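You operate a simulated robot arm through the tools that you are given. There is no shell and no other tool. Be economical: measure what you need, move in short steps, check, and stop when the job is done.

You run a simulated two-armed robot. Do the job below in one go: nothing can be reset, and whatever is moved stays where it is left.

Task
Pick up the blue parcel with one hand, pass it to the other hand and put it on the top of the packing table. Set down upright: blue parcel.

The check looks at the end state, three seconds after you hand in, the way a careful person would. Anything else that was tipped, shoved, dropped, spilled or broken makes it a failure.

Robot
Two 7-joint arms with two-finger parallel grippers on one trunk, on a base that drives. Base frame: it is fixed to the floor where the robot stands at the start and does not move with it; the origin is under the middle of the robot, x ahead of it, y to its left, z up. Readings come in m, rad, newtons and seconds.
The left shoulder is at the start at [0.08, 0.131, 0.947], the right one opposite. With the tool pointing down near the work surface each hand reaches from about 0.36 to 0.84 m from the robot's upright axis, wherever it stands, measured 20 degrees to its own side. Places, roughly: blue parcel (6x6x10 cm) [0.9, 0, 1]; top of the packing table [0.1, 1.3, 0.8]. Payload 1.57 kg a hand.
The tool frame of a hand sits at the grasp point between the pads (the TCP): z along the fingers, y along the line on which they close. The tips reach 0.03 m beyond it. Largest opening 0.11 m; finger width 0.024, thickness 0.012; the body of the gripper, 0.048 by 0.112 m, starts 0.078 m behind the TCP.
Orientation is told as [roll, pitch, yaw] about the base's x, y, z axes, in that order, counted from this pose: with the fingers straight down and closing along the base's y, the tool's x points along the base's -x, its y along +y and its z along -z.

Tools
- The arms move only by the tool nudge_tool. It takes "left_plan", "right_plan" or both (then of equal length, played together; a hand with none holds still); each is a list of rows, each an object (a shift or turn left out is 0, a gripper value left out holds the last) with "grip": the closure, from 0 (fully open) to 1 (shut); "delta_pos": the shift along the base's x, y, z in m, a list of three; "dr": the turn, a rotation vector about the base's x, y, z in rad, a list of three. In form: [{"grip": grip, "delta_pos": [tx, ty, tz], "dr": [ax, ay, az]}, ...]. A call has 1 to 12 rows; each row shifts and turns the commanded pose from where the row before left it. Rows are played at 5 a second. More than 0.05 m and 0.15 rad between two rows, or a gripper value outside its range, and nothing of the call is played. A pose out of reach is approached as far as the arm can. The call stops where the force on the tool passes 40 N (or 10 N more than at its start, if that is more) or the arm is blocked; 0.2 s more then pass. The fingers move at their own pace (about 0.108 m/s each) and stop on an object; they squeeze with about 37 N. The grip force told is the motor's: it shows also when the fingers shut on nothing. Time passes only in rows, and 0.2 s behind the last, so rows that do not move let the fingers close. The reply holds the time, the measured pose of the TCP, the force on the tool along the base axes, the opening and the grip force, in the units named above and with some noise, with the torque about the TCP (base axes, N m) and any sound that the robot's microphone picked up.
- Cameras (640 x 400 px; columns grow to the right, rows downward): "scene" is now at [-0.0485, 0.0231, 1.4365]; the picture's right is [0.23, -0.97, 0.00], its down [-0.36, -0.09, -0.93] and it looks along [0.90, 0.21, -0.37] (base axes); focal length 265 px, centre (320, 200). "left" rides on the left gripper at [0.07, -0.016, -0.141] in its tool frame; the picture's right is [0.23, 0.97, 0.00], its down [-0.86, 0.20, -0.48] and it looks along [-0.47, 0.11, 0.88] (tool axes); focal length 222 px, centre (320, 200). "right" rides on the right gripper at [0.07, 0.016, -0.141] in its tool frame; the picture's right is [-0.23, 0.97, 0.00], its down [-0.86, -0.20, -0.48] and it looks along [-0.47, -0.11, 0.88] (tool axes); focal length 222 px, centre (320, 200). There is no depth. A picture from a camera that has moved, and an enlarged one, comes with that camera's place and axes in the base frame and with its lens.
- get_image(camera): a new picture of that camera. No time passes.
- roll_base(legs): drives the robot by 1 to 6 legs, each [ahead, left, turn to the left] in m, m and rad, along the robot's own axes; the way and the turn of a leg run together, so that a leg with both is an arc; at most 1.5 m and 3.142 rad a leg. The arms and the cameras ride along, it lands a little off, and it stops where it bumps. It gives what a move gives.
- head_to(pan, tilt): turns the head with the scene camera to pan (to the left, within 1.902 rad either way) and tilt (down, from -0.506 to 1.204), counted from straight ahead of the robot. It gives what a move gives.
- close_up(camera, box): a new picture of the part [left, top, right, bottom] of that camera's present view, enlarged. No time passes.
- finish_job(): hands the job in; it is judged then, once.

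Go step by step. Nothing tells you exact positions but the pictures and the camera data: compare them with the known pose of the tool, close in by small moves and look again before you grip or let go. The budget is 120 turns and 92 pictures, counting those below and the enlarged ones. Unless the task says otherwise, let go and move clear before handing in, and close with one line.

The tools are called after ">>>" as name(argument=value, ...) on one line, values as JSON. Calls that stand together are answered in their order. nudge_tool: Moves the arms, as the interface text tells. Its arguments: {"type":"object","properties":{"left_plan":{"type":"array"},"right_plan":{"type":"array"}},"required":[]} The other tools are called the same way: roll_base (legs) drives the base; head_to (pan, tilt) turns the head that bears the scene camera; get_image (camera) takes a picture; close_up (camera, box) takes an enlarged picture of a part of a camera's view; finish_job () hands the job in.

At the start:

```text
time_s: 0.0
left_tcp_pos: [0.5774, 0.1908, 1.2187]
left_orientation: [0.0, 0.0, -0.001]
left_ft_force: [0.0, 0.6, 0.6]
left_torque: [0.02, 0.03, -0.02]
left_opening: 0.11
left_finger_force: 0.1
right_tcp_pos: [0.4658, -0.2113, 1.1903]
right_orientation: [-0.001, 0.0, 0.0]
right_ft_force: [-0.5, -0.3, 0.4]
right_torque: [-0.04, 0.02, -0.01]
right_opening: 0.1099
right_finger_force: 0.1
robot x, y, heading: [0.0036, 0.0035, 0.001]
head pan, tilt: [0.234, 0.382]
```

scene: 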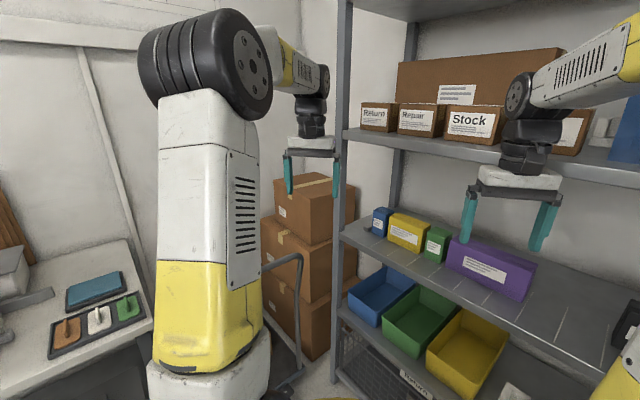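
right: 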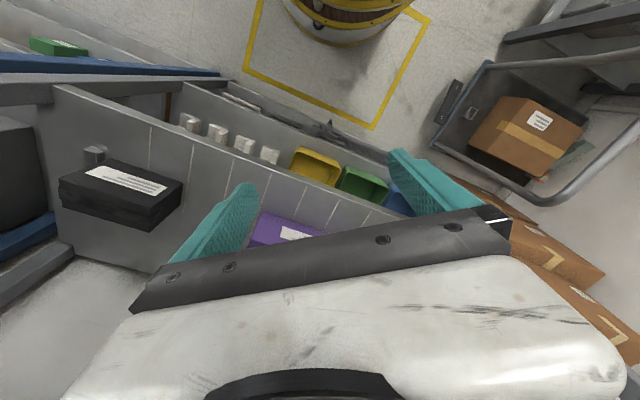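
left: 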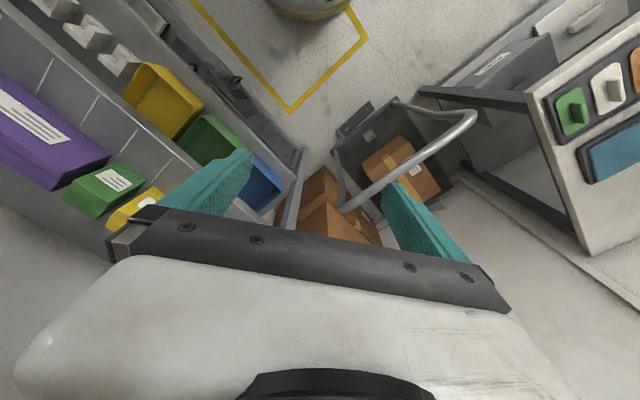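

The blue parcel looks to be the small blue box at the left end of the middle shelf, near [0.88, 0, 1.0], beside a yellow one. I'll take a closer look.

>>> close_up(camera="scene", box=[320, 120, 560, 270])

>>> head_to(pan=0.0, tilt=0.4)

>>> get_image(camera="scene")

```text
2.67 times, centred on (440, 195) of scene
camera zoom: at [-0.0485, 0.0231, 1.4365], right [0.23, -0.97, 0.0], down [-0.36, -0.09, -0.93], along [0.9, 0.21, -0.37], focal length 707 px, centre (0, 213)
```

zoom: 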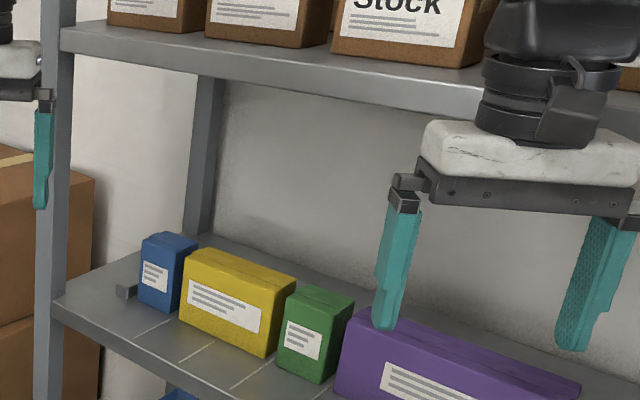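

```text
time_s: 0.8
left_tcp_pos: [0.577, 0.1916, 1.2192]
left_orientation: [-0.001, 0.002, 0.0]
left_ft_force: [-0.5, 0.5, -0.8]
left_torque: [-0.02, -0.01, -0.02]
left_opening: 0.1099
left_finger_force: 0.1
right_tcp_pos: [0.4664, -0.2123, 1.1906]
right_orientation: [0.0, 0.0, 0.0]
right_ft_force: [0.5, -0.5, 0.2]
right_torque: [0.03, 0.02, -0.02]
right_opening: 0.11
right_finger_force: 0.0
robot x, y, heading: [-0.0004, 0.0043, -0.002]
head pan, tilt: [0.0, 0.4]
```

```text
87 pictures are left
camera scene: at [-0.0462, 0.0017, 1.435], right [0.0, -1.0, 0.0], down [-0.39, 0.0, -0.92], along [0.92, 0.0, -0.39], focal length 265 px, centre (320, 200)
```

scene: 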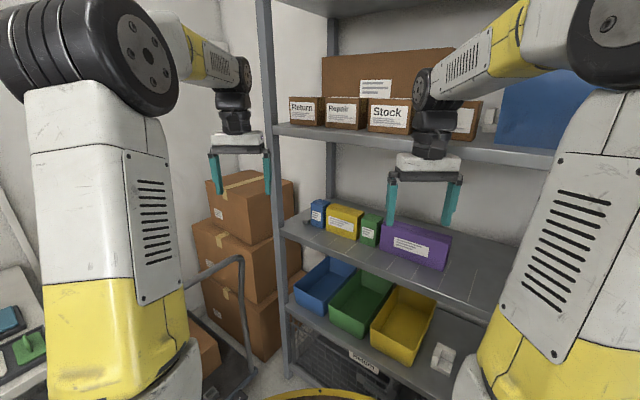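

The shelf runs obliquely to the robot and the blue box stands close beside the yellow one. I'll enlarge it to measure.

>>> close_up(camera="scene", box=[272, 180, 368, 240])

>>> close_up(camera="scene", box=[260, 100, 500, 250])

```text
6.67 times, centred on (320, 210) of scene
camera zoom: at [-0.0462, 0.0017, 1.435], right [0.0, -1.0, 0.0], down [-0.39, 0.0, -0.92], along [0.92, 0.0, -0.39], focal length 1768 px, centre (320, 133)
```

zoom: 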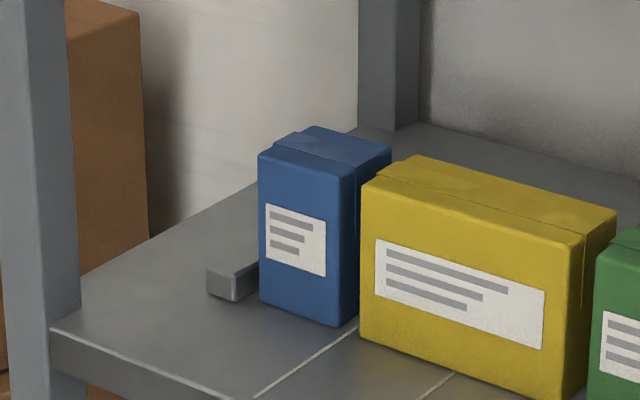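

```text
2.67 times, centred on (380, 175) of scene
camera zoom: at [-0.0462, 0.0017, 1.435], right [0.0, -1.0, 0.0], down [-0.39, 0.0, -0.92], along [0.92, 0.0, -0.39], focal length 707 px, centre (160, 267)
```

zoom: 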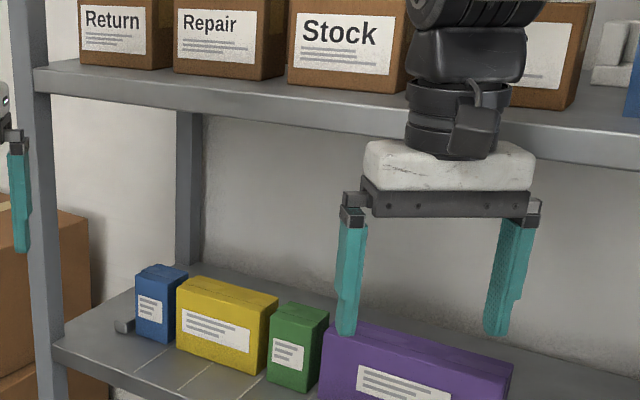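

The parcel centre is near [0.93, 0.00, 0.96]. The shelf is turned about -30° and there is a gap of roughly 2 cm to the yellow box, so I'll approach with the left hand from the front, tilted about 25° below horizontal. First I'll turn the left tool in free space.

>>> nudge_tool(left_plan=[{"dr": [0, -0.14175, 0]}, {"dr": [0, -0.14175, 0]}, {"dr": [0, -0.14175, 0]}, {"dr": [0, -0.14175, 0]}, {"dr": [0, -0.14175, 0]}, {"dr": [0, -0.14175, 0]}, {"dr": [0, -0.14175, 0]}, {"dr": [0, -0.14175, 0]}, {"dr": [0, 0, -0.131]}, {"dr": [0, 0, -0.131]}, {"dr": [0, 0, -0.131]}, {"dr": [0, 0, -0.131]}])

>>> get_image(camera="left")

>>> get_image(camera="scene")

```text
time_s: 3.4
left_tcp_pos: [0.5766, 0.1905, 1.2187]
left_orientation: [-0.004, -1.133, -0.523]
left_ft_force: [-1.1, -0.4, -1.1]
left_torque: [-0.01, -0.02, -0.01]
left_opening: 0.1098
left_finger_force: 0.1
right_tcp_pos: [0.4656, -0.2116, 1.1914]
right_orientation: [0.0, -0.001, 0.0]
right_ft_force: [0.2, -1.1, -0.2]
right_torque: [-0.01, -0.02, -0.02]
right_opening: 0.11
right_finger_force: 0.0
robot x, y, heading: [-0.002, 0.0013, -0.0]
head pan, tilt: [0.0, 0.4]
```

```text
84 pictures are left
camera left: at [0.4331, 0.2563, 1.2159], right [0.41, 0.89, -0.21], down [0.04, 0.21, 0.98], along [0.91, -0.4, 0.05], focal length 222 px, centre (320, 200)
```

left: 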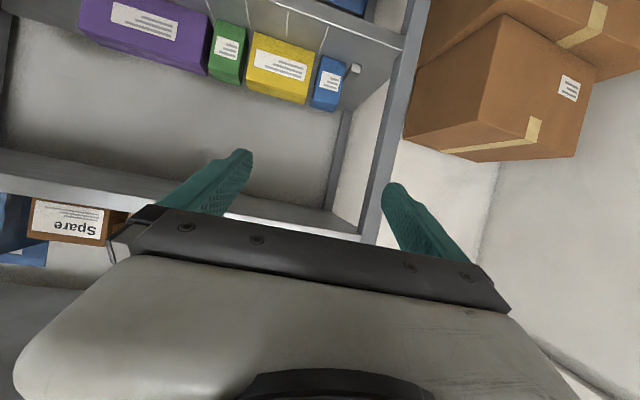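

```text
83 pictures are left
camera scene: at [-0.0465, 0.0014, 1.435], right [0.0, -1.0, 0.0], down [-0.39, 0.0, -0.92], along [0.92, 0.0, -0.39], focal length 265 px, centre (320, 200)
```

scene: 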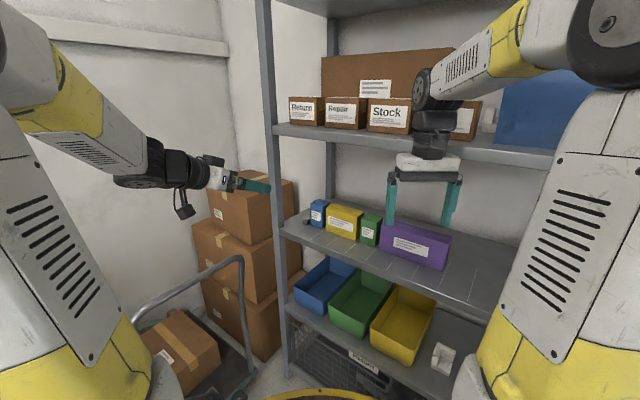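

The turn went well. I'll stage the hand about 18 cm short of the parcel on its centreline, with the fingers part closed, and look again.

>>> nudge_tool(left_plan=[{"grip": 0.3, "delta_pos": [0.025, -0.0125, -0.03]}, {"delta_pos": [0.025, -0.0125, -0.03]}, {"delta_pos": [0.025, -0.0125, -0.03]}, {"delta_pos": [0.025, -0.0125, -0.03]}, {"delta_pos": [0.025, -0.0125, -0.03]}, {"delta_pos": [0.025, -0.0125, -0.03]}, {"delta_pos": [0.025, -0.0125, -0.03]}, {"delta_pos": [0.025, -0.0125, -0.03]}])

>>> get_image(camera="left")

>>> close_up(camera="scene", box=[240, 160, 400, 260])

```text
time_s: 5.2
left_tcp_pos: [0.7774, 0.0917, 0.9791]
left_orientation: [0.003, -1.134, -0.526]
left_ft_force: [-0.1, 0.2, 0.1]
left_torque: [0.02, 0.0, 0.03]
left_opening: 0.077
left_finger_force: 0.0
right_tcp_pos: [0.4654, -0.2122, 1.1913]
right_orientation: [0.001, 0.002, -0.002]
right_ft_force: [-1.3, 0.5, -0.6]
right_torque: [-0.04, -0.05, -0.02]
right_opening: 0.1099
right_finger_force: 0.0
robot x, y, heading: [-0.0012, 0.0, -0.002]
head pan, tilt: [0.0, 0.4]
```

```text
82 pictures are left
camera left: at [0.6331, 0.1565, 0.9763], right [0.4, 0.89, -0.21], down [0.04, 0.21, 0.98], along [0.91, -0.4, 0.05], focal length 222 px, centre (320, 200)
```

left: 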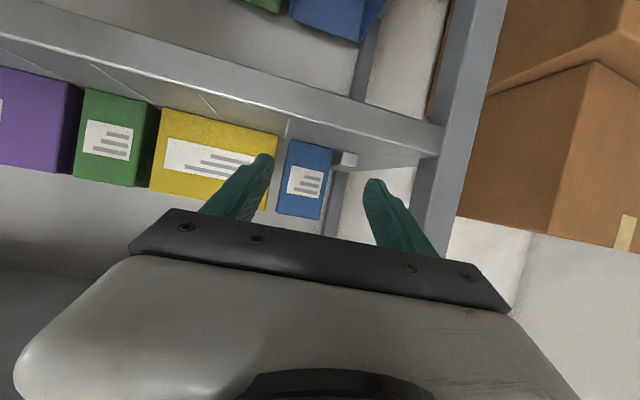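

```text
4.00 times, centred on (320, 210) of scene
camera zoom: at [-0.0466, 0.0016, 1.435], right [0.0, -1.0, 0.0], down [-0.39, 0.0, -0.92], along [0.92, 0.0, -0.39], focal length 1061 px, centre (320, 160)
```

zoom: 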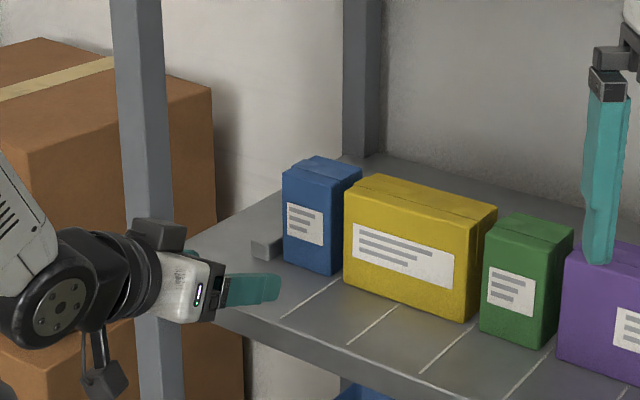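

The hand is staged. I'll enlarge the left view to fix the parcel's position and the gap.

>>> close_up(camera="left", box=[230, 120, 390, 220])

```text
4.00 times, centred on (310, 170) of left
camera zoom: at [0.6331, 0.1565, 0.9763], right [0.4, 0.89, -0.21], down [0.04, 0.21, 0.98], along [0.91, -0.4, 0.05], focal length 888 px, centre (360, 320)
```

zoom: 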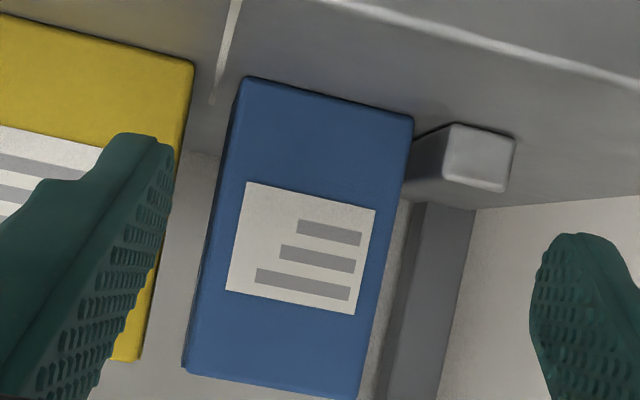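

The face of the parcel is square to the hand at n≈0.31 m from the camera. The gap to yellow is about 16 mm, and the 12 mm right finger is already centred on it, so I'll advance straight until the tips are just short of the boxes and check.

>>> nudge_tool(left_plan=[{"delta_pos": [0.0249, -0.0144, 0.0015]}, {"delta_pos": [0.0249, -0.0144, 0.0015]}, {"delta_pos": [0.0249, -0.0144, 0.0015]}, {"delta_pos": [0.02, -0.0116, 0.0015]}, {}])

>>> close_up(camera="left", box=[220, 80, 420, 205])

>>> close_up(camera="scene", box=[272, 180, 368, 240])

```text
time_s: 6.4
left_tcp_pos: [0.8726, 0.038, 0.9839]
left_orientation: [0.001, -1.132, -0.523]
left_ft_force: [0.2, -0.1, 0.7]
left_torque: [0.02, 0.0, 0.01]
left_opening: 0.0774
left_finger_force: 0.2
right_tcp_pos: [0.4653, -0.2121, 1.1916]
right_orientation: [0.001, 0.002, -0.001]
right_ft_force: [0.5, -0.5, -0.1]
right_torque: [-0.02, 0.0, 0.03]
right_opening: 0.1099
right_finger_force: 0.1
robot x, y, heading: [0.0003, 0.0013, 0.005]
head pan, tilt: [0.0, 0.4]
```

```text
3.20 times, centred on (320, 142) of left
camera zoom: at [0.7289, 0.1023, 0.9819], right [0.4, 0.89, -0.21], down [0.04, 0.21, 0.98], along [0.91, -0.4, 0.05], focal length 711 px, centre (320, 384)
```

zoom: 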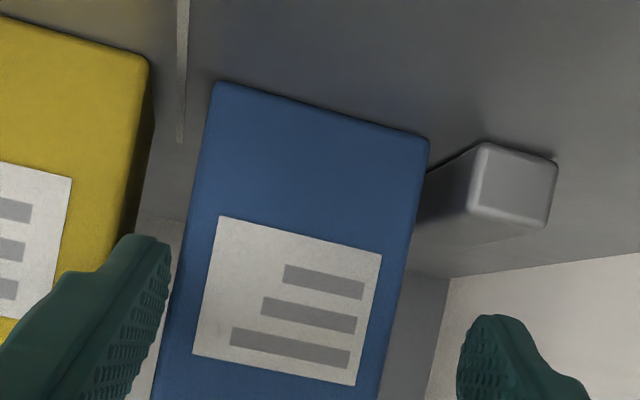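

```text
6.67 times, centred on (320, 210) of scene
camera zoom: at [-0.0462, 0.0016, 1.435], right [0.0, -1.0, 0.0], down [-0.39, 0.0, -0.92], along [0.92, 0.0, -0.39], focal length 1768 px, centre (320, 133)
```

zoom: 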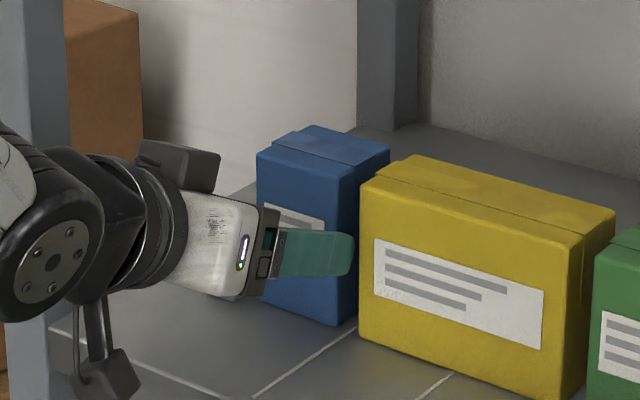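

The right finger's line is roughly centred in the gap and about 1 mm nearer blue. I'll shift 1 mm right and advance slowly around the parcel.

>>> nudge_tool(left_plan=[{"delta_pos": [-0.0005, -0.0009, 0]}, {"delta_pos": [0.0116, -0.0067, 0]}, {"delta_pos": [0.0116, -0.0067, 0]}, {}])

>>> close_up(camera="left", box=[220, 80, 420, 205])

```text
time_s: 7.4
left_tcp_pos: [0.8953, 0.0221, 0.9862]
left_orientation: [0.0, -1.136, -0.524]
left_ft_force: [0.2, 0.1, 0.1]
left_torque: [-0.03, 0.0, -0.01]
left_opening: 0.0771
left_finger_force: 0.1
right_tcp_pos: [0.4655, -0.2121, 1.1912]
right_orientation: [0.0, 0.001, -0.001]
right_ft_force: [0.6, -0.4, -1.0]
right_torque: [-0.02, 0.01, 0.0]
right_opening: 0.1102
right_finger_force: 0.1
robot x, y, heading: [-0.0004, -0.0025, -0.001]
head pan, tilt: [0.0, 0.4]
```

```text
3.20 times, centred on (320, 142) of left
camera zoom: at [0.7516, 0.0872, 0.9827], right [0.4, 0.89, -0.21], down [0.04, 0.21, 0.98], along [0.91, -0.4, 0.05], focal length 711 px, centre (320, 384)
```

zoom: 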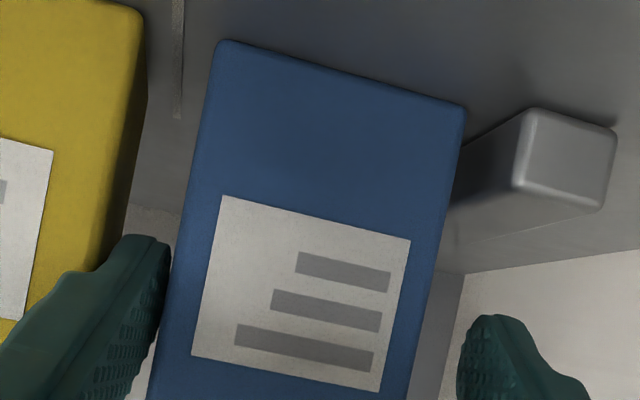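

The tip is entering the gap without contact. I'll continue to full depth.

>>> nudge_tool(left_plan=[{"delta_pos": [0.0112, -0.0065, 0]}, {"delta_pos": [0.0112, -0.0065, 0]}, {"delta_pos": [0.0112, -0.0065, 0]}, {}])

>>> close_up(camera="left", box=[220, 80, 420, 205])

>>> close_up(camera="scene", box=[272, 180, 368, 240])

```text
time_s: 8.4
left_tcp_pos: [0.9287, 0.0027, 0.9855]
left_orientation: [-0.001, -1.132, -0.524]
left_ft_force: [-0.7, -0.3, -0.1]
left_torque: [0.01, -0.02, -0.01]
left_opening: 0.0767
left_finger_force: 0.1
right_tcp_pos: [0.4671, -0.2117, 1.1907]
right_orientation: [-0.001, 0.0, -0.001]
right_ft_force: [-0.2, -0.8, 0.5]
right_torque: [-0.01, -0.03, -0.02]
right_opening: 0.11
right_finger_force: 0.1
robot x, y, heading: [0.0008, 0.0006, -0.001]
head pan, tilt: [0.0, 0.4]
```

```text
3.20 times, centred on (320, 142) of left
camera zoom: at [0.785, 0.068, 0.9824], right [0.4, 0.89, -0.21], down [0.04, 0.21, 0.98], along [0.91, -0.4, 0.05], focal length 711 px, centre (320, 384)
```

zoom: 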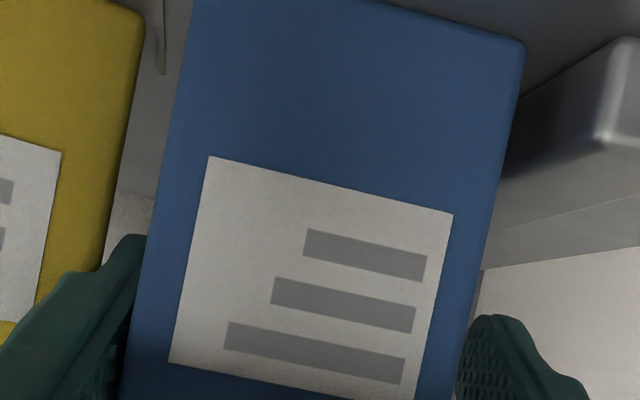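

```text
6.67 times, centred on (320, 210) of scene
camera zoom: at [-0.0462, 0.0016, 1.435], right [0.0, -1.0, 0.0], down [-0.39, 0.0, -0.92], along [0.92, 0.0, -0.39], focal length 1768 px, centre (320, 133)
```

zoom: 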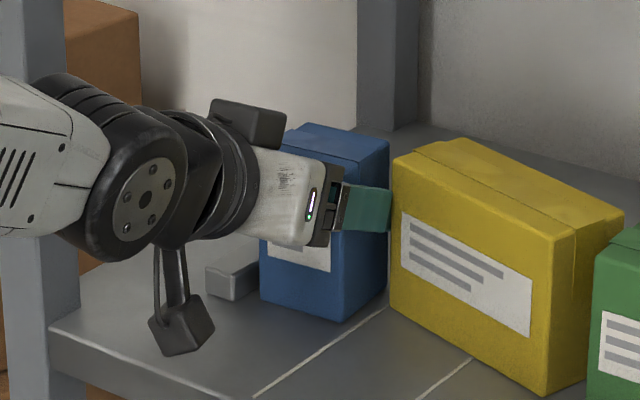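

Blue is untouched, but the yellow box's left end has been pushed back about 4 cm, apparently by the thicker shoulder of the right finger. I'll grip the parcel now, take it out, and then put the yellow box back.

>>> nudge_tool(left_plan=[{"grip": 1.0}, {"grip": 1.0}, {"grip": 1.0}, {"grip": 1.0}, {"grip": 1.0}])

>>> close_up(camera="scene", box=[272, 180, 432, 280])

```text
time_s: 9.6
left_tcp_pos: [0.9271, 0.0003, 0.9852]
left_orientation: [-0.004, -1.133, -0.526]
left_ft_force: [-9.5, -18.7, 3.4]
left_torque: [-0.82, 0.34, -0.53]
left_opening: 0.0602
left_finger_force: 37.3
right_tcp_pos: [0.4662, -0.2134, 1.1915]
right_orientation: [-0.001, 0.001, 0.0]
right_ft_force: [0.3, 0.5, 0.1]
right_torque: [-0.04, 0.03, 0.01]
right_opening: 0.1099
right_finger_force: 0.1
robot x, y, heading: [0.0021, -0.0012, -0.005]
head pan, tilt: [0.0, 0.4]
```

```text
4.00 times, centred on (352, 230) of scene
camera zoom: at [-0.0468, 0.0007, 1.4349], right [0.0, -1.0, 0.0], down [-0.39, 0.0, -0.92], along [0.92, 0.0, -0.39], focal length 1061 px, centre (192, 80)
```

zoom: 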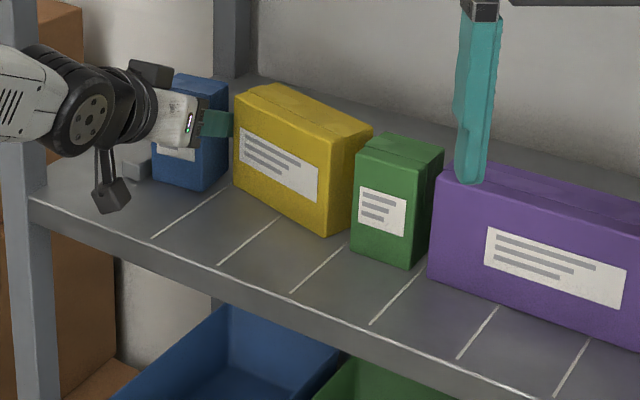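

The parcel is gripped with a 0.060 m opening, but there is about 20 N of side load, probably from the bracket at its left. I'll ease right 4 mm, lift 3 cm and check.

>>> nudge_tool(left_plan=[{"delta_pos": [-0.002, -0.0035, 0.0]}, {"delta_pos": [0, 0, 0.01]}, {"delta_pos": [0, 0, 0.015]}, {"delta_pos": [0, 0, 0.015]}, {}])

>>> close_up(camera="scene", box=[272, 180, 432, 280])

>>> get_image(camera="left")

```text
time_s: 10.8
left_tcp_pos: [0.9276, 0.0008, 1.0247]
left_orientation: [0.003, -1.131, -0.524]
left_ft_force: [0.0, -0.1, -1.6]
left_torque: [0.02, -0.03, -0.03]
left_opening: 0.06
left_finger_force: 36.6
right_tcp_pos: [0.4658, -0.2115, 1.1907]
right_orientation: [0.001, 0.0, 0.001]
right_ft_force: [-0.3, -0.4, -0.2]
right_torque: [-0.03, 0.05, -0.03]
right_opening: 0.11
right_finger_force: 0.1
robot x, y, heading: [-0.0002, 0.0008, 0.003]
head pan, tilt: [0.0, 0.4]
```

```text
4.00 times, centred on (352, 230) of scene
camera zoom: at [-0.0461, 0.0017, 1.435], right [0.0, -1.0, 0.0], down [-0.39, 0.0, -0.92], along [0.92, 0.0, -0.39], focal length 1061 px, centre (192, 80)
```

zoom: 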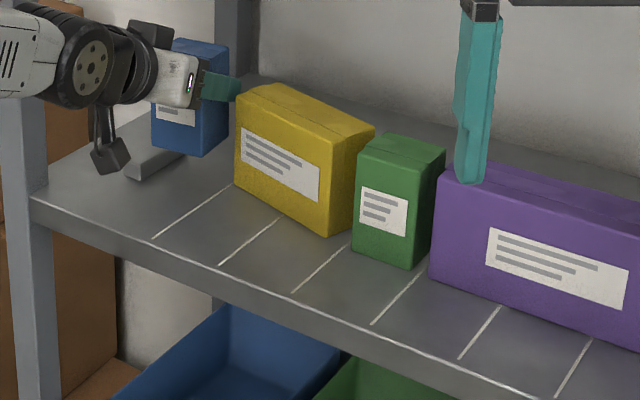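

```text
72 pictures are left
camera left: at [0.7834, 0.0655, 1.022], right [0.4, 0.89, -0.2], down [0.04, 0.21, 0.98], along [0.91, -0.4, 0.05], focal length 222 px, centre (320, 200)
```

left: 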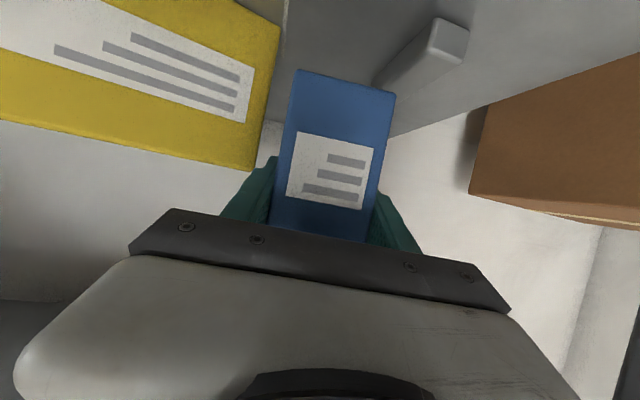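

The parcel is up and holding. I'll withdraw it straight back out of the shelf.

>>> nudge_tool(left_plan=[{"delta_pos": [0.001, 0.0017, 0.02]}, {"delta_pos": [-0.03, 0.0185, 0.0]}, {"delta_pos": [-0.034, 0.0196, 0.0]}, {"delta_pos": [-0.034, 0.0196, 0.0]}, {"delta_pos": [-0.036, 0.021, 0.01]}, {"delta_pos": [-0.036, 0.021, 0.01]}, {"delta_pos": [-0.036, 0.021, 0.01]}, {"delta_pos": [-0.036, 0.021, 0.01]}])

>>> close_up(camera="scene", box=[272, 180, 432, 280])

>>> get_image(camera="scene")

```text
time_s: 12.6
left_tcp_pos: [0.6842, 0.1426, 1.0845]
left_orientation: [-0.001, -1.131, -0.523]
left_ft_force: [1.0, 0.1, -1.2]
left_torque: [0.01, 0.0, -0.03]
left_opening: 0.0596
left_finger_force: 37.1
right_tcp_pos: [0.4666, -0.2116, 1.1911]
right_orientation: [0.001, -0.001, 0.0]
right_ft_force: [0.1, -0.8, -0.7]
right_torque: [0.04, 0.01, -0.04]
right_opening: 0.1099
right_finger_force: 0.1
robot x, y, heading: [-0.0012, 0.0002, -0.001]
head pan, tilt: [0.0, 0.4]
```

```text
4.00 times, centred on (352, 230) of scene
camera zoom: at [-0.0457, 0.0014, 1.435], right [0.0, -1.0, 0.0], down [-0.39, 0.0, -0.92], along [0.92, 0.0, -0.39], focal length 1061 px, centre (192, 80)
```

zoom: 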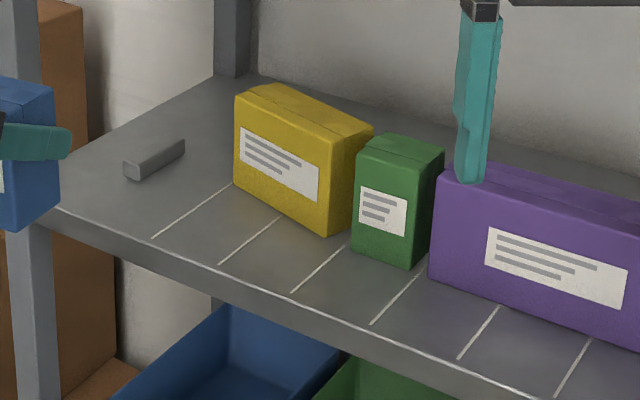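

```text
70 pictures are left
camera scene: at [-0.0457, 0.0014, 1.435], right [0.0, -1.0, 0.0], down [-0.39, 0.0, -0.92], along [0.92, 0.0, -0.39], focal length 265 px, centre (320, 200)
```

scene: 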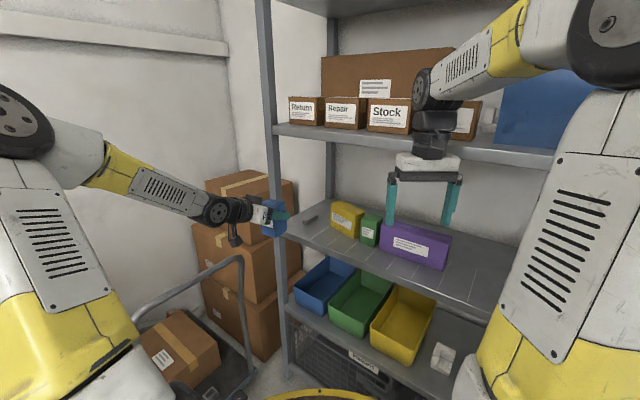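

Parcel is clear of the shelf. Before handing over I'll use the free right hand to put the yellow box back: grip it front-to-back from the upper right, turn it about 14° and return it. First I'll measure it.

>>> close_up(camera="scene", box=[320, 190, 400, 240])

```text
8.00 times, centred on (360, 215) of scene
camera zoom: at [-0.0457, 0.0014, 1.435], right [0.0, -1.0, 0.0], down [-0.39, 0.0, -0.92], along [0.92, 0.0, -0.39], focal length 2122 px, centre (0, 80)
```

zoom: 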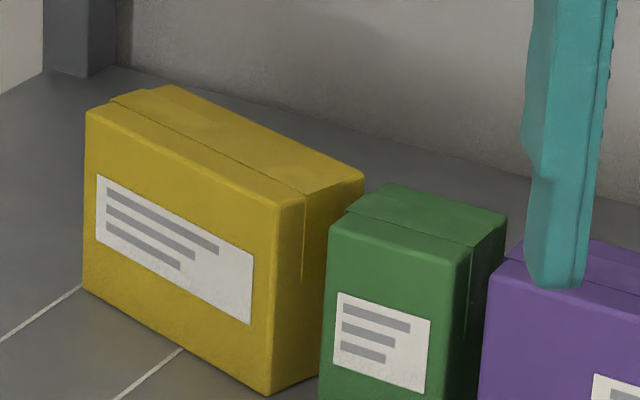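

Yellow now sits at about (0.861, -0.103) with heading 38° instead of 60°, and its top is at z≈1.02. I'll turn the right tool to point forward-left at 25° down, outside the shelf.

>>> nudge_tool(right_plan=[{"dr": [0, -0.14175, 0]}, {"dr": [0, -0.14175, 0]}, {"dr": [0, -0.14175, 0]}, {"dr": [0, -0.14175, 0]}, {"dr": [0, -0.14175, 0]}, {"dr": [0, -0.14175, 0]}, {"dr": [0, -0.14175, 0]}, {"dr": [0, -0.14175, 0]}, {"dr": [0, 0, 0.1312]}, {"dr": [0, 0, 0.1312]}, {"dr": [0, 0, 0.1312]}, {"dr": [0, 0, 0.1312]}])

>>> nudge_tool(right_plan=[{"dr": [0, 0, 0.1312]}, {"delta_pos": [0, 0, -0.04]}, {"delta_pos": [0, 0, -0.04]}, {"delta_pos": [0, 0, -0.036]}, {}])

>>> get_image(camera="scene")

>>> get_image(camera="right")

```text
time_s: 15.2
left_tcp_pos: [0.6848, 0.1417, 1.0851]
left_orientation: [0.0, -1.134, -0.525]
left_ft_force: [-0.6, 0.2, -1.3]
left_torque: [-0.04, 0.01, -0.01]
left_opening: 0.06
left_finger_force: 37.3
right_tcp_pos: [0.4813, -0.2154, 1.2078]
right_orientation: [-0.002, -1.133, 0.529]
right_ft_force: [-0.3, 0.5, 0.8]
right_torque: [-0.05, -0.01, -0.03]
right_opening: 0.11
right_finger_force: 0.1
right hand out of reach, approached as far as the arm can: row 8
robot x, y, heading: [0.0003, 0.0015, -0.001]
head pan, tilt: [0.0, 0.4]
```

```text
time_s: 16.4
left_tcp_pos: [0.685, 0.1425, 1.0848]
left_orientation: [0.001, -1.134, -0.524]
left_ft_force: [0.0, 0.1, -1.5]
left_torque: [-0.01, -0.01, 0.01]
left_opening: 0.0596
left_finger_force: 37.3
right_tcp_pos: [0.4805, -0.2167, 1.0921]
right_orientation: [-0.001, -1.134, 0.655]
right_ft_force: [0.0, 0.6, -0.1]
right_torque: [0.02, 0.01, 0.02]
right_opening: 0.1099
right_finger_force: 0.1
robot x, y, heading: [0.0027, 0.0037, -0.0]
head pan, tilt: [0.0, 0.4]
```

```text
68 pictures are left
camera scene: at [-0.0462, 0.0016, 1.435], right [0.0, -1.0, 0.0], down [-0.39, 0.0, -0.92], along [0.92, 0.0, -0.39], focal length 265 px, centre (320, 200)
```

scene: 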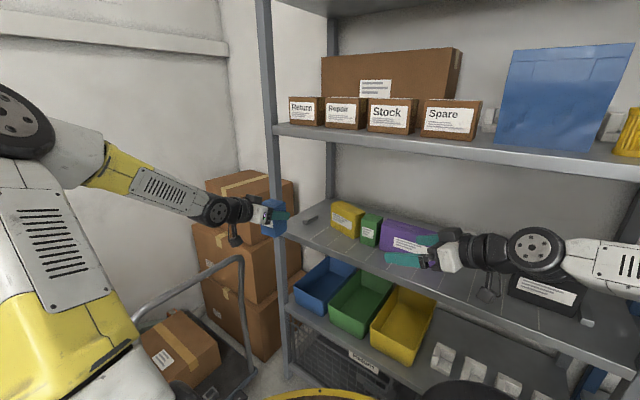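

```text
67 pictures are left
camera right: at [0.3452, -0.3001, 1.0874], right [-0.52, 0.83, 0.21], down [0.06, -0.2, 0.98], along [0.85, 0.52, 0.05], focal length 222 px, centre (320, 200)
```

right: 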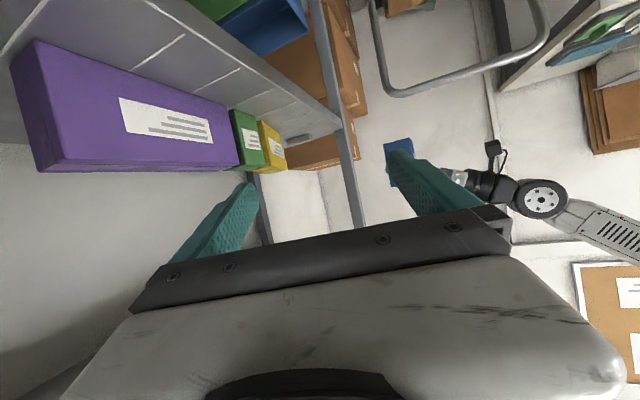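

The right arm takes this pose well. I'll move halfway over the boxes at this height and check.

>>> nudge_tool(right_plan=[{"delta_pos": [0.038, 0.0114, -0.003]}, {"delta_pos": [0.038, 0.0114, -0.003]}, {"delta_pos": [0.038, 0.0114, -0.003]}, {"delta_pos": [0.038, 0.0114, -0.003]}, {"delta_pos": [0.038, 0.0114, -0.003]}, {"delta_pos": [0.038, 0.0114, -0.003]}, {}])

>>> get_image(camera="scene")

>>> get_image(camera="right")

```text
time_s: 18.0
left_tcp_pos: [0.6841, 0.1419, 1.0861]
left_orientation: [0.0, -1.133, -0.523]
left_ft_force: [0.1, 0.0, -1.9]
left_torque: [0.01, 0.01, 0.0]
left_opening: 0.0596
left_finger_force: 37.0
right_tcp_pos: [0.7085, -0.15, 1.0748]
right_orientation: [0.002, -1.131, 0.655]
right_ft_force: [0.0, -0.1, -0.5]
right_torque: [-0.02, -0.03, -0.03]
right_opening: 0.1097
right_finger_force: 0.1
robot x, y, heading: [0.0032, 0.0016, 0.005]
head pan, tilt: [0.0, 0.4]
```

```text
66 pictures are left
camera scene: at [-0.0462, 0.0016, 1.435], right [0.0, -1.0, 0.0], down [-0.39, 0.0, -0.92], along [0.92, 0.0, -0.39], focal length 265 px, centre (320, 200)
```

scene: 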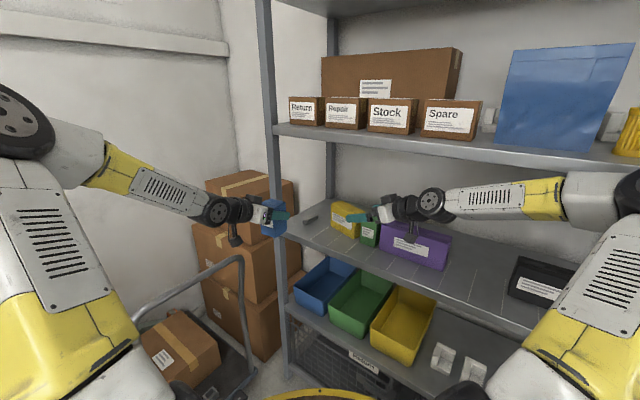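

```text
65 pictures are left
camera right: at [0.5737, -0.2331, 1.0706], right [-0.52, 0.83, 0.21], down [0.07, -0.2, 0.98], along [0.85, 0.52, 0.05], focal length 222 px, centre (320, 200)
```

right: 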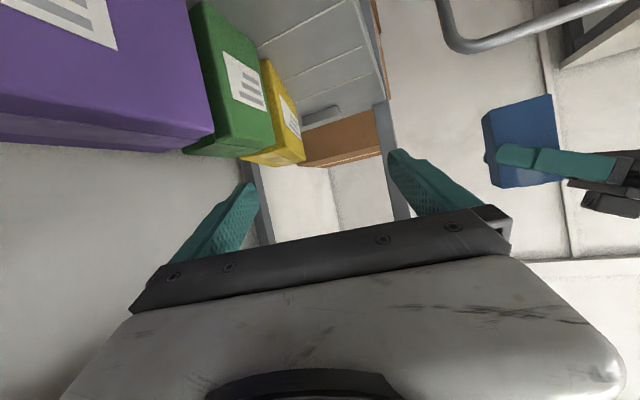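

Clear so far. I'll continue to hover over the yellow box.

>>> nudge_tool(right_plan=[{"delta_pos": [0.038, 0.0119, 0]}, {"delta_pos": [0.038, 0.0119, 0]}, {"delta_pos": [0.038, 0.0119, 0]}, {"delta_pos": [0.038, 0.0119, 0]}, {}])

>>> close_up(camera="scene", box=[300, 120, 460, 220])

>>> get_image(camera="right")

```text
time_s: 19.2
left_tcp_pos: [0.6858, 0.1422, 1.0863]
left_orientation: [0.0, -1.133, -0.523]
left_ft_force: [-0.2, -0.3, -1.1]
left_torque: [0.01, -0.01, 0.03]
left_opening: 0.0599
left_finger_force: 36.8
right_tcp_pos: [0.8237, -0.1177, 1.0735]
right_orientation: [0.0, -1.133, 0.655]
right_ft_force: [-1.1, 0.7, -1.2]
right_torque: [0.0, 0.01, 0.0]
right_opening: 0.11
right_finger_force: 0.0
right hand out of reach, approached as far as the arm can: row 3, 4
robot x, y, heading: [0.003, -0.0017, 0.001]
head pan, tilt: [0.0, 0.4]
```

```text
4.00 times, centred on (380, 170) of scene
camera zoom: at [-0.0461, 0.0016, 1.435], right [0.0, -1.0, 0.0], down [-0.39, 0.0, -0.92], along [0.92, 0.0, -0.39], focal length 1061 px, centre (80, 320)
```

zoom: 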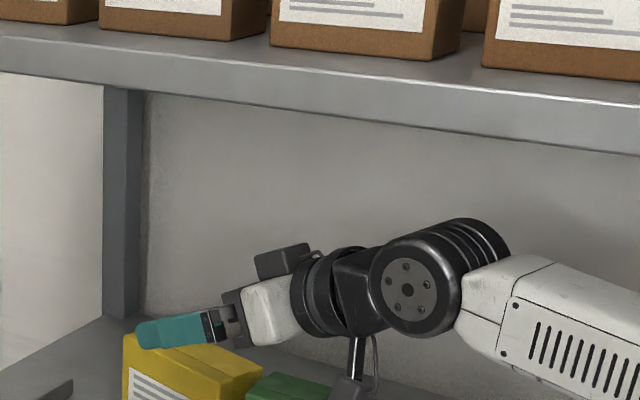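

```text
63 pictures are left
camera right: at [0.6884, -0.2019, 1.0696], right [-0.52, 0.83, 0.21], down [0.07, -0.2, 0.98], along [0.85, 0.52, 0.05], focal length 222 px, centre (320, 200)
```

right: 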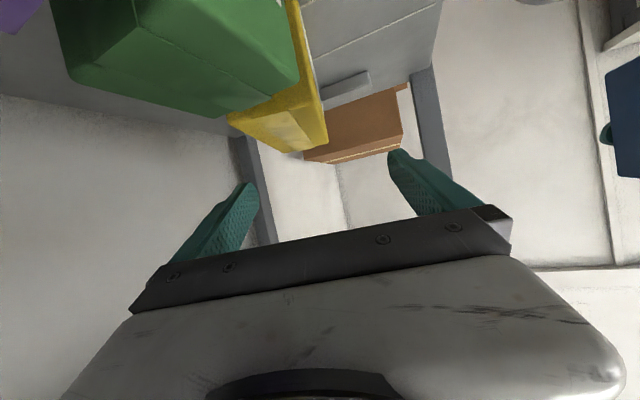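

The arm's reach runs out here. I'll back the right hand off 8 cm, drive the base 10 cm ahead and re-check.

>>> nudge_tool(right_plan=[{"delta_pos": [-0.04, -0.012, 0]}, {"delta_pos": [-0.04, -0.012, 0]}, {"delta_pos": [-0.04, -0.012, 0]}, {}], left_plan=[{"delta_pos": [-0.03, 0.0, 0]}, {"delta_pos": [-0.03, 0.0, 0]}, {"delta_pos": [-0.03, 0.0, 0]}, {}])

>>> roll_base(legs=[[0.1, 0, 0]])

>>> get_image(camera="scene")

```text
time_s: 20.2
left_tcp_pos: [0.5951, 0.1424, 1.0849]
left_orientation: [0.0, -1.134, -0.523]
left_ft_force: [-1.1, -0.3, -1.1]
left_torque: [0.0, -0.04, 0.01]
left_opening: 0.0593
left_finger_force: 36.5
right_tcp_pos: [0.7037, -0.1547, 1.0739]
right_orientation: [0.001, -1.132, 0.654]
right_ft_force: [0.6, 0.3, 0.8]
right_torque: [0.02, 0.01, 0.0]
right_opening: 0.1102
right_finger_force: 0.0
robot x, y, heading: [0.0007, 0.0009, 0.002]
head pan, tilt: [0.0, 0.4]
```

```text
time_s: 21.3
left_tcp_pos: [0.6948, 0.1417, 1.0844]
left_orientation: [0.0, -1.133, -0.523]
left_ft_force: [0.4, 0.5, -1.4]
left_torque: [-0.01, 0.0, -0.03]
left_opening: 0.0598
left_finger_force: 37.3
right_tcp_pos: [0.8042, -0.1542, 1.0753]
right_orientation: [0.0, -1.132, 0.657]
right_ft_force: [0.5, 0.2, 0.6]
right_torque: [0.02, -0.01, -0.01]
right_opening: 0.1098
right_finger_force: 0.1
robot x, y, heading: [0.1022, -0.0007, -0.006]
head pan, tilt: [0.0, 0.4]
```

```text
62 pictures are left
camera scene: at [0.0541, 0.0016, 1.435], right [0.0, -1.0, 0.0], down [-0.39, 0.0, -0.92], along [0.92, 0.0, -0.39], focal length 265 px, centre (320, 200)
```

scene: 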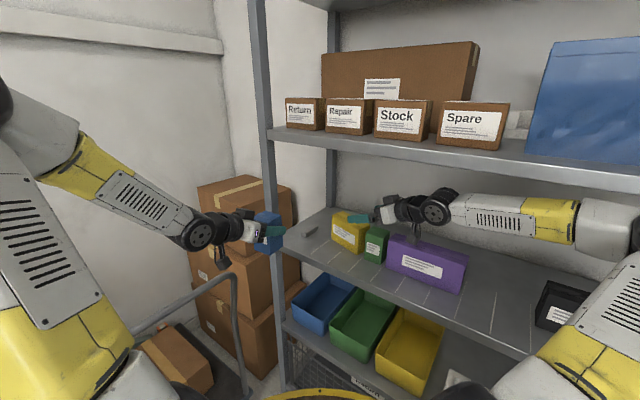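

Now over to the hover point; then I'll check the straddle alignment.

>>> nudge_tool(right_plan=[{"delta_pos": [0.0284, 0.0258, 0]}, {"delta_pos": [0.0284, 0.0258, 0]}, {}])

>>> close_up(camera="scene", box=[300, 170, 460, 270])

>>> get_image(camera="right")

```text
time_s: 22.3
left_tcp_pos: [0.6892, 0.1237, 1.0872]
left_orientation: [0.004, -1.137, -0.554]
left_ft_force: [-0.3, -0.9, -1.0]
left_torque: [0.0, -0.02, 0.0]
left_opening: 0.0597
left_finger_force: 36.7
right_tcp_pos: [0.8496, -0.142, 1.0663]
right_orientation: [0.04, -1.131, 0.569]
right_ft_force: [0.3, 0.6, -0.9]
right_torque: [0.0, 0.02, -0.04]
right_opening: 0.1101
right_finger_force: 0.0
robot x, y, heading: [0.0918, -0.0029, -0.027]
head pan, tilt: [0.0, 0.4]
stopped in row 3 (right hand): the arm was blocked; the commanded pose is now the measured one
```

```text
4.00 times, centred on (380, 220) of scene
camera zoom: at [0.0433, -0.0006, 1.4348], right [-0.03, -1.0, 0.0], down [-0.39, 0.01, -0.92], along [0.92, -0.02, -0.39], focal length 1061 px, centre (80, 120)
```

zoom: 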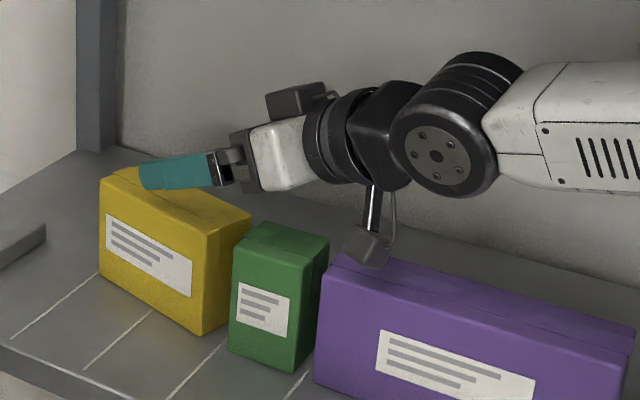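

```text
60 pictures are left
camera right: at [0.7098, -0.2185, 1.0636], right [-0.47, 0.85, 0.22], down [0.07, -0.22, 0.97], along [0.88, 0.47, 0.05], focal length 222 px, centre (320, 200)
```

right: 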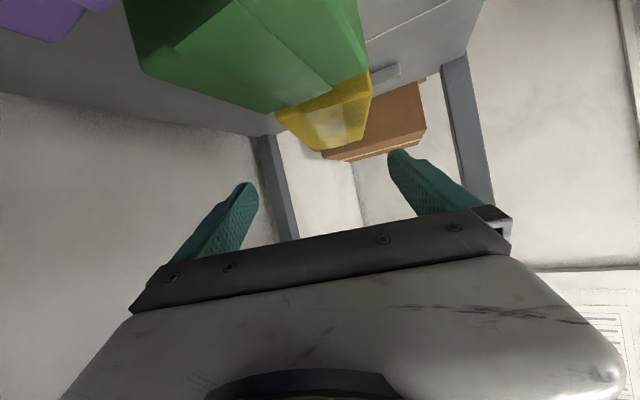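

The arm was blocked and the base nudged slightly. I need to see what touched.

>>> get_image(camera="scene")

>>> head_to(pan=-0.6, tilt=0.4)

>>> get_image(camera="scene")

```text
59 pictures are left
camera scene: at [0.0433, -0.0006, 1.4348], right [-0.03, -1.0, 0.0], down [-0.39, 0.01, -0.92], along [0.92, -0.02, -0.39], focal length 265 px, centre (320, 200)
```

scene: 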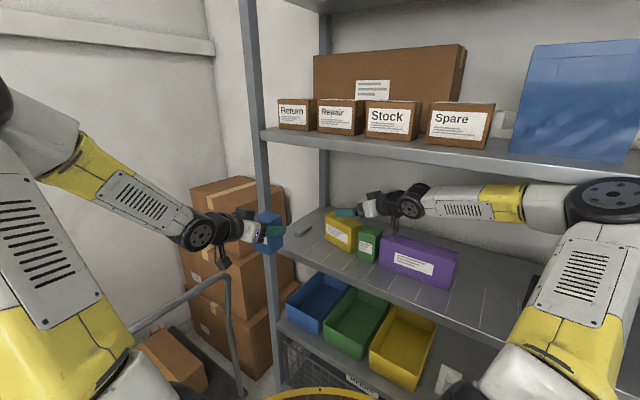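

```text
time_s: 23.3
left_tcp_pos: [0.6884, 0.125, 1.0892]
left_orientation: [0.006, -1.141, -0.553]
left_ft_force: [0.3, 0.7, -1.9]
left_torque: [0.02, -0.01, -0.03]
left_opening: 0.0598
left_finger_force: 37.5
right_tcp_pos: [0.8485, -0.14, 1.0673]
right_orientation: [0.041, -1.13, 0.569]
right_ft_force: [-0.3, -0.4, -0.8]
right_torque: [-0.02, 0.05, -0.02]
right_opening: 0.1098
right_finger_force: 0.1
robot x, y, heading: [0.0952, -0.005, -0.022]
head pan, tilt: [-0.6, 0.4]
```

```text
58 pictures are left
camera scene: at [0.0249, -0.0527, 1.4346], right [-0.58, -0.81, 0.0], down [-0.31, 0.23, -0.92], along [0.75, -0.54, -0.38], focal length 265 px, centre (320, 200)
```

scene: 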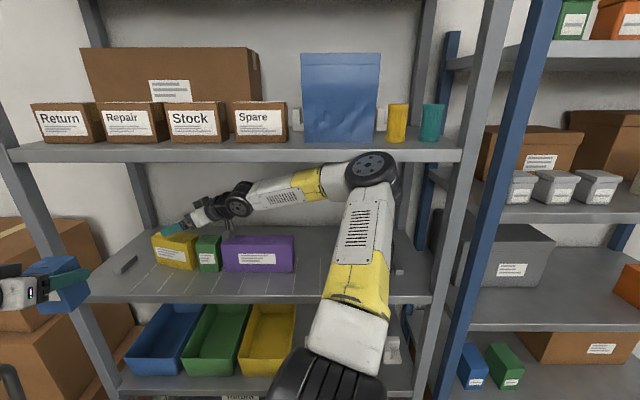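

The right elbow meets the front of the upper shelf. Nothing up there looks disturbed. I'll back the hand off and shift the base to the left so the arm comes in straighter.

>>> nudge_tool(right_plan=[{"delta_pos": [-0.04, -0.01, 0.005]}, {"delta_pos": [-0.04, -0.01, 0.005]}, {"delta_pos": [-0.04, -0.01, 0]}, {"delta_pos": [-0.03, -0.01, 0]}, {}], left_plan=[{"delta_pos": [-0.03, 0.0, 0]}, {"delta_pos": [-0.03, 0.0, 0]}, {"delta_pos": [-0.03, 0.0, 0]}, {"delta_pos": [-0.03, 0.0, 0]}, {}])

>>> head_to(pan=0.7, tilt=0.7)

>>> get_image(camera="scene")

```text
time_s: 24.5
left_tcp_pos: [0.6143, 0.1406, 1.1021]
left_orientation: [-0.003, -1.133, -0.547]
left_ft_force: [0.7, 0.6, -1.8]
left_torque: [0.03, 0.01, -0.02]
left_opening: 0.0596
left_finger_force: 37.0
left hand out of reach, approached as far as the arm can: row 3, 4
right_tcp_pos: [0.704, -0.1778, 1.0755]
right_orientation: [0.048, -1.128, 0.571]
right_ft_force: [-0.2, 0.0, 0.2]
right_torque: [-0.02, 0.0, -0.01]
right_opening: 0.1097
right_finger_force: 0.1
robot x, y, heading: [0.0963, -0.0043, -0.026]
head pan, tilt: [-0.6, 0.4]
```

```text
time_s: 26.0
left_tcp_pos: [0.6146, 0.1412, 1.101]
left_orientation: [-0.001, -1.132, -0.545]
left_ft_force: [-0.9, -0.4, -1.2]
left_torque: [-0.04, -0.01, 0.03]
left_opening: 0.06
left_finger_force: 36.8
right_tcp_pos: [0.7038, -0.1762, 1.0756]
right_orientation: [0.049, -1.128, 0.571]
right_ft_force: [0.7, 0.4, 0.2]
right_torque: [0.05, 0.0, -0.04]
right_opening: 0.11
right_finger_force: 0.0
robot x, y, heading: [0.1007, -0.0093, -0.024]
head pan, tilt: [0.7, 0.7]
```

```text
57 pictures are left
camera scene: at [0.0241, 0.0538, 1.4081], right [0.63, -0.78, 0.0], down [-0.5, -0.4, -0.77], along [0.6, 0.48, -0.64], focal length 265 px, centre (320, 200)
```

scene: 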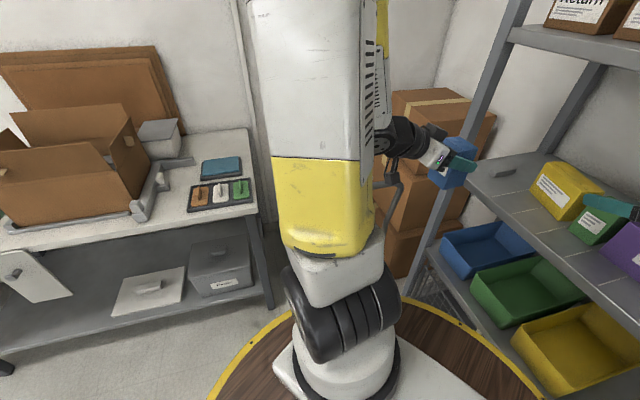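

The way to the left is free for a short strafe; the cart handle is well ahead. I'll shift 15 cm left.

>>> roll_base(legs=[[0, 0.15, 0.025]])

>>> head_to(pan=-0.15, tilt=0.45)

>>> get_image(camera="scene")

```text
time_s: 27.4
left_tcp_pos: [0.6111, 0.3033, 1.1012]
left_orientation: [-0.003, -1.133, -0.522]
left_ft_force: [-0.3, -0.1, -1.6]
left_torque: [0.02, -0.02, 0.0]
left_opening: 0.0596
left_finger_force: 36.2
right_tcp_pos: [0.71, -0.0115, 1.0734]
right_orientation: [0.049, -1.128, 0.597]
right_ft_force: [0.0, -0.6, -0.3]
right_torque: [0.0, -0.02, -0.01]
right_opening: 0.1098
right_finger_force: 0.0
robot x, y, heading: [0.1003, 0.1456, 0.003]
head pan, tilt: [0.7, 0.7]
```

```text
time_s: 28.5
left_tcp_pos: [0.6105, 0.3033, 1.1015]
left_orientation: [-0.002, -1.133, -0.523]
left_ft_force: [-0.4, -0.3, -0.9]
left_torque: [-0.03, -0.01, -0.01]
left_opening: 0.0597
left_finger_force: 37.2
right_tcp_pos: [0.7098, -0.0113, 1.0744]
right_orientation: [0.048, -1.127, 0.596]
right_ft_force: [0.2, 0.7, -0.5]
right_torque: [-0.01, 0.03, 0.0]
right_opening: 0.1101
right_finger_force: 0.1
robot x, y, heading: [0.097, 0.1461, 0.004]
head pan, tilt: [-0.15, 0.45]
```

```text
56 pictures are left
camera scene: at [0.0503, 0.1332, 1.4303], right [-0.15, -0.99, 0.0], down [-0.43, 0.06, -0.9], along [0.89, -0.13, -0.44], focal length 265 px, centre (320, 200)
```

scene: 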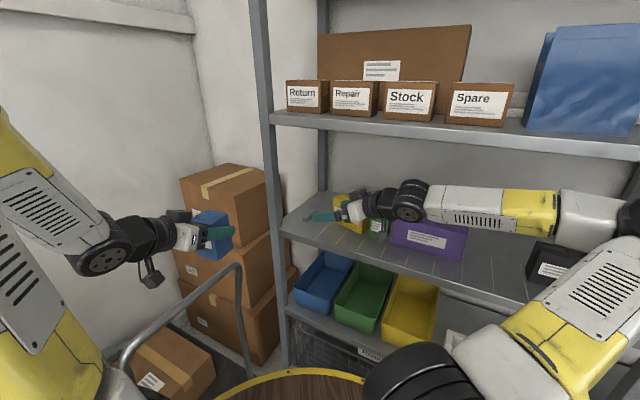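

Elbow is better now. I'll return to the hover point over yellow with the orientation corrected.

>>> nudge_tool(right_plan=[{"delta_pos": [0.0302, -0.0182, 0], "dr": [-0.017, -0.0116, 0.0166]}, {"delta_pos": [0.0302, -0.0182, 0]}, {"delta_pos": [0.0302, -0.0182, 0]}, {"delta_pos": [0.0302, -0.0182, 0]}, {"delta_pos": [0.0302, -0.0182, 0]}, {}])

>>> get_image(camera="scene")

>>> get_image(camera="right")

```text
time_s: 29.9
left_tcp_pos: [0.6107, 0.3024, 1.1015]
left_orientation: [-0.001, -1.134, -0.523]
left_ft_force: [-0.1, 0.0, -2.1]
left_torque: [0.03, -0.05, -0.02]
left_opening: 0.0598
left_finger_force: 37.4
right_tcp_pos: [0.8611, -0.1023, 1.0749]
right_orientation: [0.001, -1.125, 0.657]
right_ft_force: [0.4, -0.3, -0.4]
right_torque: [0.02, -0.01, -0.02]
right_opening: 0.1101
right_finger_force: 0.1
robot x, y, heading: [0.097, 0.1434, 0.003]
head pan, tilt: [-0.15, 0.45]
```

```text
55 pictures are left
camera scene: at [0.0502, 0.1332, 1.4303], right [-0.15, -0.99, 0.0], down [-0.43, 0.06, -0.9], along [0.89, -0.13, -0.44], focal length 265 px, centre (320, 200)
```

scene: 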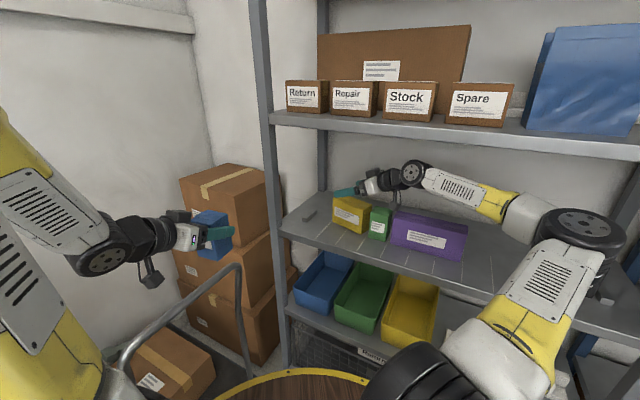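

```text
54 pictures are left
camera right: at [0.7264, -0.1854, 1.0713], right [-0.52, 0.83, 0.21], down [0.07, -0.2, 0.98], along [0.85, 0.52, 0.04], focal length 222 px, centre (320, 200)
```

right: 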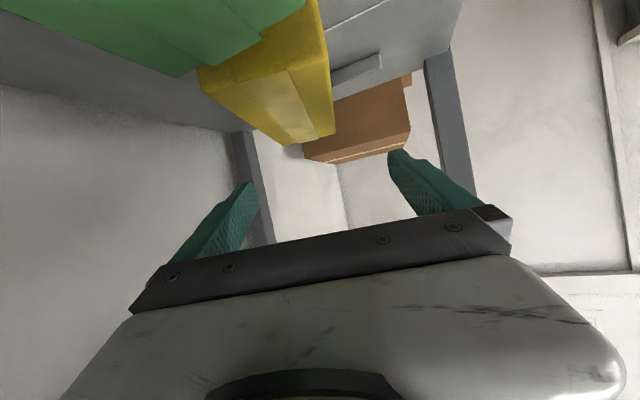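

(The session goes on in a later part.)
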